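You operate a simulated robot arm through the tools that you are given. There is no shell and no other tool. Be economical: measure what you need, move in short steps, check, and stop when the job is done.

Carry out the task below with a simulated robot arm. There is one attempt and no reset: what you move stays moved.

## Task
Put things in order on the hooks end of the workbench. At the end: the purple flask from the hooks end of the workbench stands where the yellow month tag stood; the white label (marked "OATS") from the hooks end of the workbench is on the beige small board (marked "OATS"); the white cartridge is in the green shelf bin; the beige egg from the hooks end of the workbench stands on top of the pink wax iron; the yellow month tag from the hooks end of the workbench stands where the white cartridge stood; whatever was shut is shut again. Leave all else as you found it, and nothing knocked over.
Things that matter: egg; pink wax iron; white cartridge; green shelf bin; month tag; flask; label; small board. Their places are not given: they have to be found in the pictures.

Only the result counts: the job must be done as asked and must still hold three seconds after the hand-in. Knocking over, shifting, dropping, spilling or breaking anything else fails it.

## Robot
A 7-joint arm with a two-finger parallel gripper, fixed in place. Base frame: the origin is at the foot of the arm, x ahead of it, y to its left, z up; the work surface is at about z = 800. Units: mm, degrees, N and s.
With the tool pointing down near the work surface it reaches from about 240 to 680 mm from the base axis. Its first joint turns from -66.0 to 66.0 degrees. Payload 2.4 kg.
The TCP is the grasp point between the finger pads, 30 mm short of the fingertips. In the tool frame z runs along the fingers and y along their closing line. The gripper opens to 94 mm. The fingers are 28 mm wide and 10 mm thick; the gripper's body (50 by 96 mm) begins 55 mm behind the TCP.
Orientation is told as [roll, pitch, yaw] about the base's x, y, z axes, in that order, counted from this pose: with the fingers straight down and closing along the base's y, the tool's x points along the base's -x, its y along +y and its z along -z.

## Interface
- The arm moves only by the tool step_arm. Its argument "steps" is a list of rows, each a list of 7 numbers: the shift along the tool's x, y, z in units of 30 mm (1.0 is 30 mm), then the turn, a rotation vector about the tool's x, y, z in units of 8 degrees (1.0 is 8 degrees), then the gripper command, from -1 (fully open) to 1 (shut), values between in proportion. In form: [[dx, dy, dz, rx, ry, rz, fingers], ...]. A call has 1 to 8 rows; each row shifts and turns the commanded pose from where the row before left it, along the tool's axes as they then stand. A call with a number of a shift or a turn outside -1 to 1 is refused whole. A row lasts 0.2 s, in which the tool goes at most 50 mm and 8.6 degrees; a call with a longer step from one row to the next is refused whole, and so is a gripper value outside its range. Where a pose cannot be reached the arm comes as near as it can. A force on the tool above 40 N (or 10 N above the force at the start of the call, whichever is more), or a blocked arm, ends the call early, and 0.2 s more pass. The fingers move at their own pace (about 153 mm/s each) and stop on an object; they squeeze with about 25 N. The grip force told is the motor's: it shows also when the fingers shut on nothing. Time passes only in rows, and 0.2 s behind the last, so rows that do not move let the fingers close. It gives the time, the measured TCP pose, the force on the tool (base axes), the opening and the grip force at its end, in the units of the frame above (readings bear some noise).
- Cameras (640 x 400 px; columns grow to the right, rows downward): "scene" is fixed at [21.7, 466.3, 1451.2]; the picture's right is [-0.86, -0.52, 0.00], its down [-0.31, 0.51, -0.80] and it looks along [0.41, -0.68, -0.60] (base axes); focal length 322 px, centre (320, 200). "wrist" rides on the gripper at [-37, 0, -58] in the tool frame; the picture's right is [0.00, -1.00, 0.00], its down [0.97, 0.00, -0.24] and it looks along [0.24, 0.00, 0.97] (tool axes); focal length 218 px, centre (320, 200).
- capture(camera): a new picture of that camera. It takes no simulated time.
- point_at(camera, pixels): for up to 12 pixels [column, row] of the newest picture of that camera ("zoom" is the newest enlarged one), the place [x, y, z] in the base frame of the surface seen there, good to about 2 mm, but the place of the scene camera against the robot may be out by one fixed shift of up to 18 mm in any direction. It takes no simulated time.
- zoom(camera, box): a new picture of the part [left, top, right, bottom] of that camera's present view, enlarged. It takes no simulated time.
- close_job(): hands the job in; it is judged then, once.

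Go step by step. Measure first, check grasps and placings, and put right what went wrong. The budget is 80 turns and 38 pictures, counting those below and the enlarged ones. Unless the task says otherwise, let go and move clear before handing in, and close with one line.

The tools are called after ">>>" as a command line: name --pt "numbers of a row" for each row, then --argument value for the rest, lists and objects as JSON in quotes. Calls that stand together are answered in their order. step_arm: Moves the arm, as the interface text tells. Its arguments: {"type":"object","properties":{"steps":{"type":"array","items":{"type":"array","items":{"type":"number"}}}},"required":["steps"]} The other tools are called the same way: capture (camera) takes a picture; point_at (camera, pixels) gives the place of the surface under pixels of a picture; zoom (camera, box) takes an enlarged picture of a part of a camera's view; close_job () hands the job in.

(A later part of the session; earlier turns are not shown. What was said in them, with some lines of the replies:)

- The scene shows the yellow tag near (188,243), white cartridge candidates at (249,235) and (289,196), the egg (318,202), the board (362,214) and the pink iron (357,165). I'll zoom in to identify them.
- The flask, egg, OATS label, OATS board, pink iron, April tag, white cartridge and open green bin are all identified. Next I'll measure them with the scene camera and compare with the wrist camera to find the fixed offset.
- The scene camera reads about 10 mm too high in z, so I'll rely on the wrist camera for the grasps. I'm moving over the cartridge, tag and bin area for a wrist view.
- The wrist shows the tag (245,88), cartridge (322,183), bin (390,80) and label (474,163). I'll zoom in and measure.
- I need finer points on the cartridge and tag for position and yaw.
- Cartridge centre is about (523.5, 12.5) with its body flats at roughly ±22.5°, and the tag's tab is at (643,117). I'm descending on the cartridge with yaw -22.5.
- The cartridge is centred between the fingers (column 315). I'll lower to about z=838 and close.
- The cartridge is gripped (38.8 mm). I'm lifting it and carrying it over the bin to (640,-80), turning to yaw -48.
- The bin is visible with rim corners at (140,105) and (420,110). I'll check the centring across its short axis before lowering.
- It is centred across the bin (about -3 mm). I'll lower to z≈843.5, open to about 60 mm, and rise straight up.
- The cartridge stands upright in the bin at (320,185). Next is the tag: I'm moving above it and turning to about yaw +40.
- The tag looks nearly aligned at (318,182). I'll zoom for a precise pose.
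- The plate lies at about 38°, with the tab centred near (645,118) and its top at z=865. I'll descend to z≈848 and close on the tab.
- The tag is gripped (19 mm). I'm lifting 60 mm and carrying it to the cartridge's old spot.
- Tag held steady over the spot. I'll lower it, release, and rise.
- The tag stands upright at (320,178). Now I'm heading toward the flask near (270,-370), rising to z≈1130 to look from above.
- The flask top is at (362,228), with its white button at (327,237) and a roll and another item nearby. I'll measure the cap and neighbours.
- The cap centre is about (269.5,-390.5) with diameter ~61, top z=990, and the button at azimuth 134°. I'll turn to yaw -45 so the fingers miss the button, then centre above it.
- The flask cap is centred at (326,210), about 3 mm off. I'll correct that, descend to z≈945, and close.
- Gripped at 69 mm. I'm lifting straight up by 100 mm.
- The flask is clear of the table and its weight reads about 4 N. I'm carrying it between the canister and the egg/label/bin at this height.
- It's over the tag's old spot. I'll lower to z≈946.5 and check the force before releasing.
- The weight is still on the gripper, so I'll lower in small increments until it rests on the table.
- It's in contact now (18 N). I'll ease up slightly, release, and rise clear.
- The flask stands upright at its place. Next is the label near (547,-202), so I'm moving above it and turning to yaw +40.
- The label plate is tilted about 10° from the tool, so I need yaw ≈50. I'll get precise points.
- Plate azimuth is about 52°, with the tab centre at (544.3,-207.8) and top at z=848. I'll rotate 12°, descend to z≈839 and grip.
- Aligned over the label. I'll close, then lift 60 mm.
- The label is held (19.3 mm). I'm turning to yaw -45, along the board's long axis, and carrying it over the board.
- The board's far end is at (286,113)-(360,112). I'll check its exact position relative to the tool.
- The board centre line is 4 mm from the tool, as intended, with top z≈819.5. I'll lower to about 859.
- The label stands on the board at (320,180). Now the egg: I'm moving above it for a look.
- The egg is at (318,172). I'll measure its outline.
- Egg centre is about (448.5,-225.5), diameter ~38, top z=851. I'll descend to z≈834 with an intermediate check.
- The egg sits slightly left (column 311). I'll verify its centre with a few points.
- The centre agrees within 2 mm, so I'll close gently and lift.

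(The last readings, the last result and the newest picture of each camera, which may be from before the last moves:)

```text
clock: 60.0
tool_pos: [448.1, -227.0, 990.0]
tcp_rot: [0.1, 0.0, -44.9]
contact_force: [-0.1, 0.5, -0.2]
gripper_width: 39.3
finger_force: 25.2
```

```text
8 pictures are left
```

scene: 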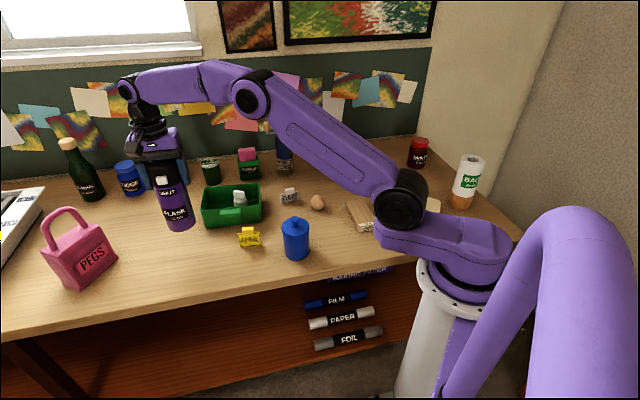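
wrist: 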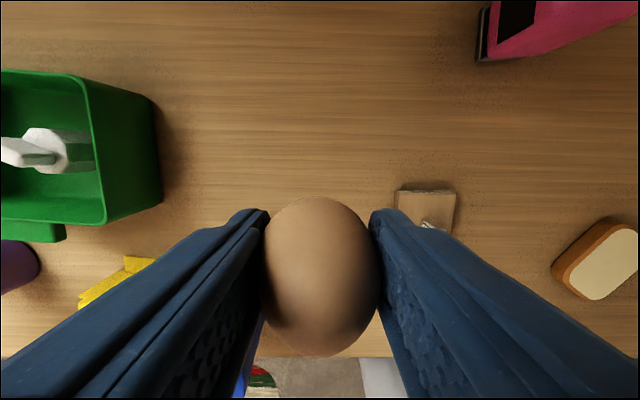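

The egg is held upright at 39 mm. I'm moving to a viewing spot just short of the iron's top disc.

>>> step_arm --pt "-0.442 -0.987 0 0 0 0 1" --pt "-0.442 -0.987 0 0 0 0 1" --pt "-0.442 -0.987 0 0 0 0 1" --pt "-0.442 -0.987 0 0 0 0 1" --pt "-0.442 -0.987 0 0 0 0 1" --pt "-0.442 -0.987 0 0 0 0 1"

>>> zoom --camera "wrist" --box '[220, 60, 420, 200]'

```text
clock: 61.4
tool_pos: [378.2, -409.4, 988.0]
tcp_rot: [0.0, 0.1, -44.9]
contact_force: [0.6, -0.4, -0.7]
gripper_width: 39.3
finger_force: 25.0
```

```text
2.86 times, centred on (320, 130) of wrist
```

zoom: 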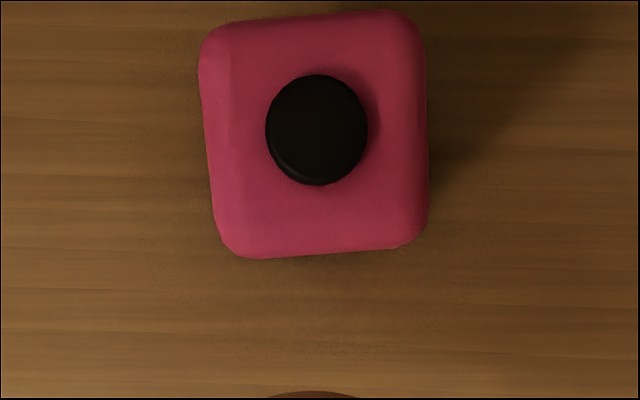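

The black disc is a raised knob on top of the iron. I'll measure its centre, edges and height.

>>> point_at --camera "zoom" --pixels '[[318, 125], [272, 125], [362, 125], [318, 82], [318, 172], [340, 100], [295, 150], [240, 125], [395, 125], [318, 40], [318, 225]]'

```text
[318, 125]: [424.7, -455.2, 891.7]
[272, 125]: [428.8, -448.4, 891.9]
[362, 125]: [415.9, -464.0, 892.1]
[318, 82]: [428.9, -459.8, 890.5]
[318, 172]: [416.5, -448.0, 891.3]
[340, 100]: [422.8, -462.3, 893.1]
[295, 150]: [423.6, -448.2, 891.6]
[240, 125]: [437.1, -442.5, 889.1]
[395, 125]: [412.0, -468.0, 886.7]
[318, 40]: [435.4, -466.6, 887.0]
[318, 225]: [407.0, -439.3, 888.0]
```

The knob's flat top is centred at (422.5,-455), z≈891.7. I'm moving over it and lowering to z≈929.

>>> step_arm --pt "-0.707 -0.01 0 0 0 0 1" --pt "-0.707 -0.01 0 0 0 0 1" --pt "-0.707 -0.01 0 0 0 0 1" --pt "0 0 0 0 0 0 1"

>>> step_arm --pt "0 0 0.7 0 0 0 1" --pt "0 0 0.7 0 0 0 1" --pt "0 0 0.57 0 0 0 1" --pt "0 0 0 0 0 0 1"

>>> zoom --camera "scene" --box '[310, 110, 410, 190]'

```text
clock: 62.4
tool_pos: [423.5, -454.2, 988.7]
tcp_rot: [-0.1, -0.1, -45.0]
contact_force: [-0.3, -0.4, 0.1]
gripper_width: 39.4
finger_force: 24.8
```

```text
clock: 63.4
tool_pos: [425.4, -454.3, 930.0]
tcp_rot: [0.1, 0.0, -44.9]
contact_force: [-1.2, -0.1, -0.3]
gripper_width: 39.5
finger_force: 24.9
```

```text
5.00 times, centred on (360, 150) of scene
```

zoom: 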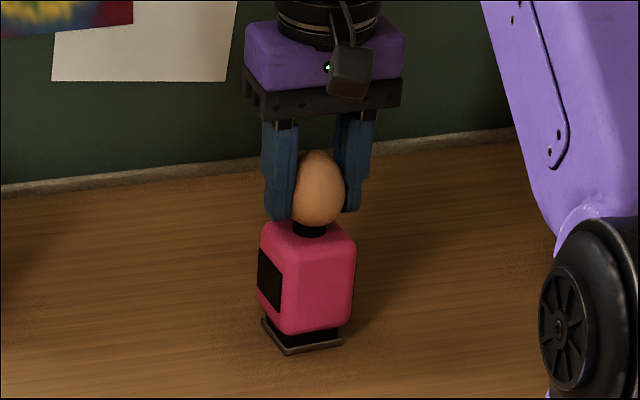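

The egg is right above the knob. I'll make a small correction and creep down, watching the force.

>>> step_arm --pt "0.02 -0.05 0.06 0 0 0 1" --pt "0 0 0.03 0 0 0 1" --pt "0 0 0 0 0 0 1"

```text
clock: 64.2
tool_pos: [422.9, -454.6, 926.8]
tcp_rot: [-0.1, 0.0, -44.8]
contact_force: [-0.9, -0.4, -0.1]
gripper_width: 39.5
finger_force: 25.1
```

>>> step_arm --pt "0 0 0.03 0 0 0 1" --pt "0 0 0 0 0 0 1"

```text
clock: 64.8
tool_pos: [423.2, -455.0, 924.9]
tcp_rot: [0.0, 0.0, -44.9]
contact_force: [-0.5, 0.7, -0.2]
gripper_width: 39.3
finger_force: 25.0
```

>>> step_arm --pt "0 0 0.03 0 0 0 1" --pt "0 0 0 0 0 0 1"

```text
clock: 65.4
tool_pos: [423.3, -454.9, 925.7]
tcp_rot: [0.0, 0.0, -44.9]
contact_force: [-0.8, 0.7, -0.3]
gripper_width: 39.4
finger_force: 24.5
```

No contact force yet, so I'll keep creeping down.

>>> step_arm --pt "0 0 0.03 0 0 0 1" --pt "0 0 0 0 0 0 1"

```text
clock: 66.0
tool_pos: [423.8, -455.5, 924.5]
tcp_rot: [0.0, 0.0, -44.9]
contact_force: [0.2, 0.6, 0.1]
gripper_width: 39.3
finger_force: 25.1
```

>>> step_arm --pt "0 0 0.03 0 0 0 1" --pt "0 0 0 0 0 0 1"

>>> zoom --camera "scene" --box '[335, 130, 385, 170]'

```text
clock: 66.6
tool_pos: [423.1, -454.8, 923.9]
tcp_rot: [-0.1, 0.0, -45.0]
contact_force: [-0.2, 0.2, -1.2]
gripper_width: 39.5
finger_force: 24.9
```

```text
10.00 times, centred on (360, 150) of scene
```

zoom: 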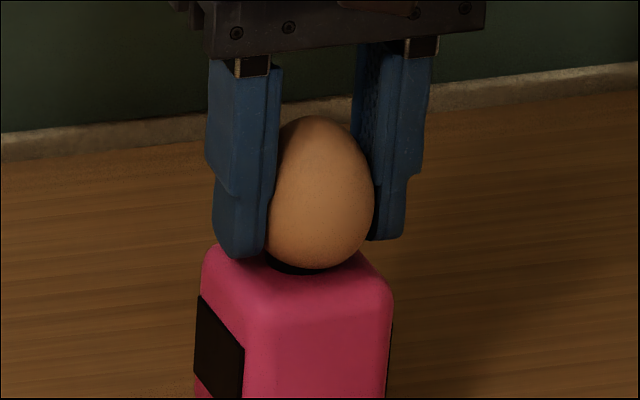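

The egg is very near the knob, with only a thin dark sliver visible. I'll go down another 1–2 mm in small steps.

>>> step_arm --pt "0 0 0.03 0 0 0 1" --pt "0 0 0 0 0 0 1"

```text
clock: 67.2
tool_pos: [422.7, -454.9, 922.9]
tcp_rot: [0.1, 0.0, -44.9]
contact_force: [-0.1, 0.2, -0.7]
gripper_width: 39.4
finger_force: 25.1
```

>>> step_arm --pt "0 0 0.03 0 0 0 1" --pt "0 0 0 0 0 0 1"

```text
clock: 67.8
tool_pos: [422.6, -454.4, 921.7]
tcp_rot: [0.0, 0.1, -44.9]
contact_force: [-0.3, -0.7, -1.5]
gripper_width: 39.3
finger_force: 25.1
```

>>> step_arm --pt "0 0 0.03 0 0 0 1" --pt "0 0 0 0 0 0 1"

>>> zoom --camera "scene" --box '[335, 130, 385, 170]'

```text
clock: 68.4
tool_pos: [423.3, -453.8, 922.6]
tcp_rot: [0.0, 0.1, -44.9]
contact_force: [-2.3, 1.2, 3.9]
gripper_width: 39.2
finger_force: 25.1
```

```text
10.00 times, centred on (360, 150) of scene
```

zoom: 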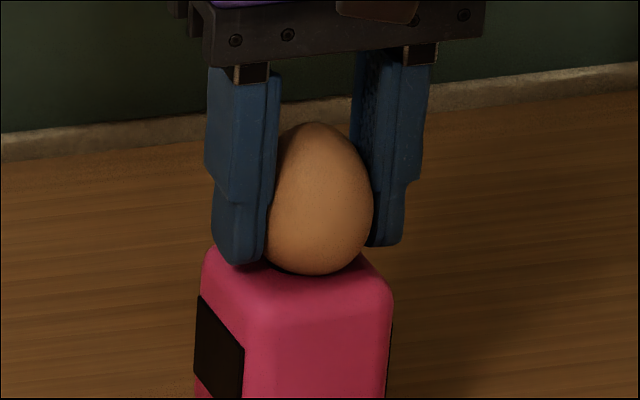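

Contact registered (about 4 N up). I'll release gradually with the fingers symmetric.

>>> step_arm --pt "0 0 0 0 0 0 0.12" --pt "0 0 0 0 0 0 0.05" --pt "0 0 0 0 0 0 -0.1" --pt "0 0 0 0 0 0 -0.4" --pt "0 0 0 0 0 0 -0.5"

>>> zoom --camera "scene" --box '[335, 120, 385, 180]'

```text
clock: 69.6
tool_pos: [423.4, -453.8, 920.6]
tcp_rot: [0.1, 0.0, -44.9]
contact_force: [-0.2, 0.6, 0.2]
gripper_width: 70.5
finger_force: 0.0
```

```text
6.67 times, centred on (360, 150) of scene
```

zoom: 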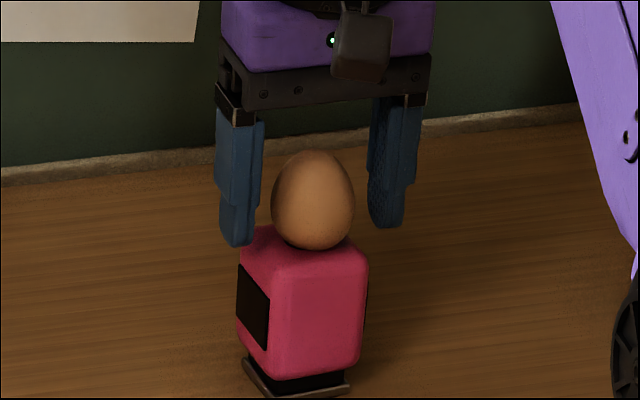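

The egg stands on the knob. I'm rising straight up and well clear.

>>> step_arm --pt "0 0 -0.4 0 0 0 -0.6" --pt "0 0 -0.8 0 0 0 -0.6" --pt "0 0 -1 0 0 0 -0.6" --pt "0 0 -1 0 0 0 -0.6" --pt "0 0 -1 0 0 0 -0.6" --pt "0 0 -1 0 0 0 -0.6" --pt "1 0 0 0 0 0 -1" --pt "1 0 0 0 0 0 -1"

>>> capture --camera "scene"

```text
clock: 71.4
tool_pos: [380.7, -413.0, 1077.3]
tcp_rot: [0.0, 0.0, -44.9]
contact_force: [0.1, 0.1, -0.3]
gripper_width: 94.1
finger_force: 0.1
```

```text
2 pictures are left
```

scene: 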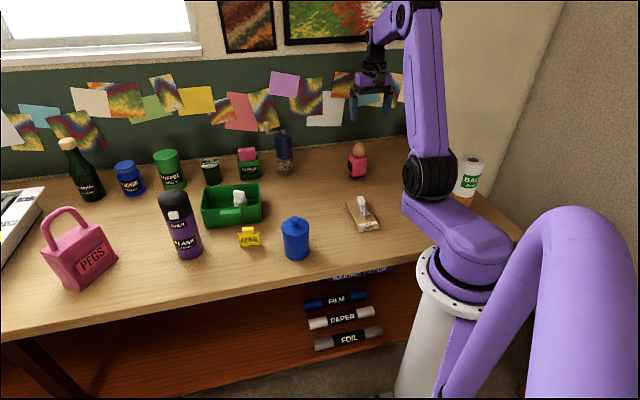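

The final scene shows every item in its place: egg (358,150) on the iron, label on the board, cartridge in the bin, tag at (250,238), flask at (180,225). Nothing is knocked over, so I'm handing in.

>>> close_job

```text
The job is handed in.
```

I've handed the job in with all five things moved, and the last picture shows them in place and nothing knocked over. The flask stands where the tag was, the tag where the cartridge was, the cartridge in the green bin, the label on the OATS board and the egg on the pink iron. I saw nothing that needed shutting again.
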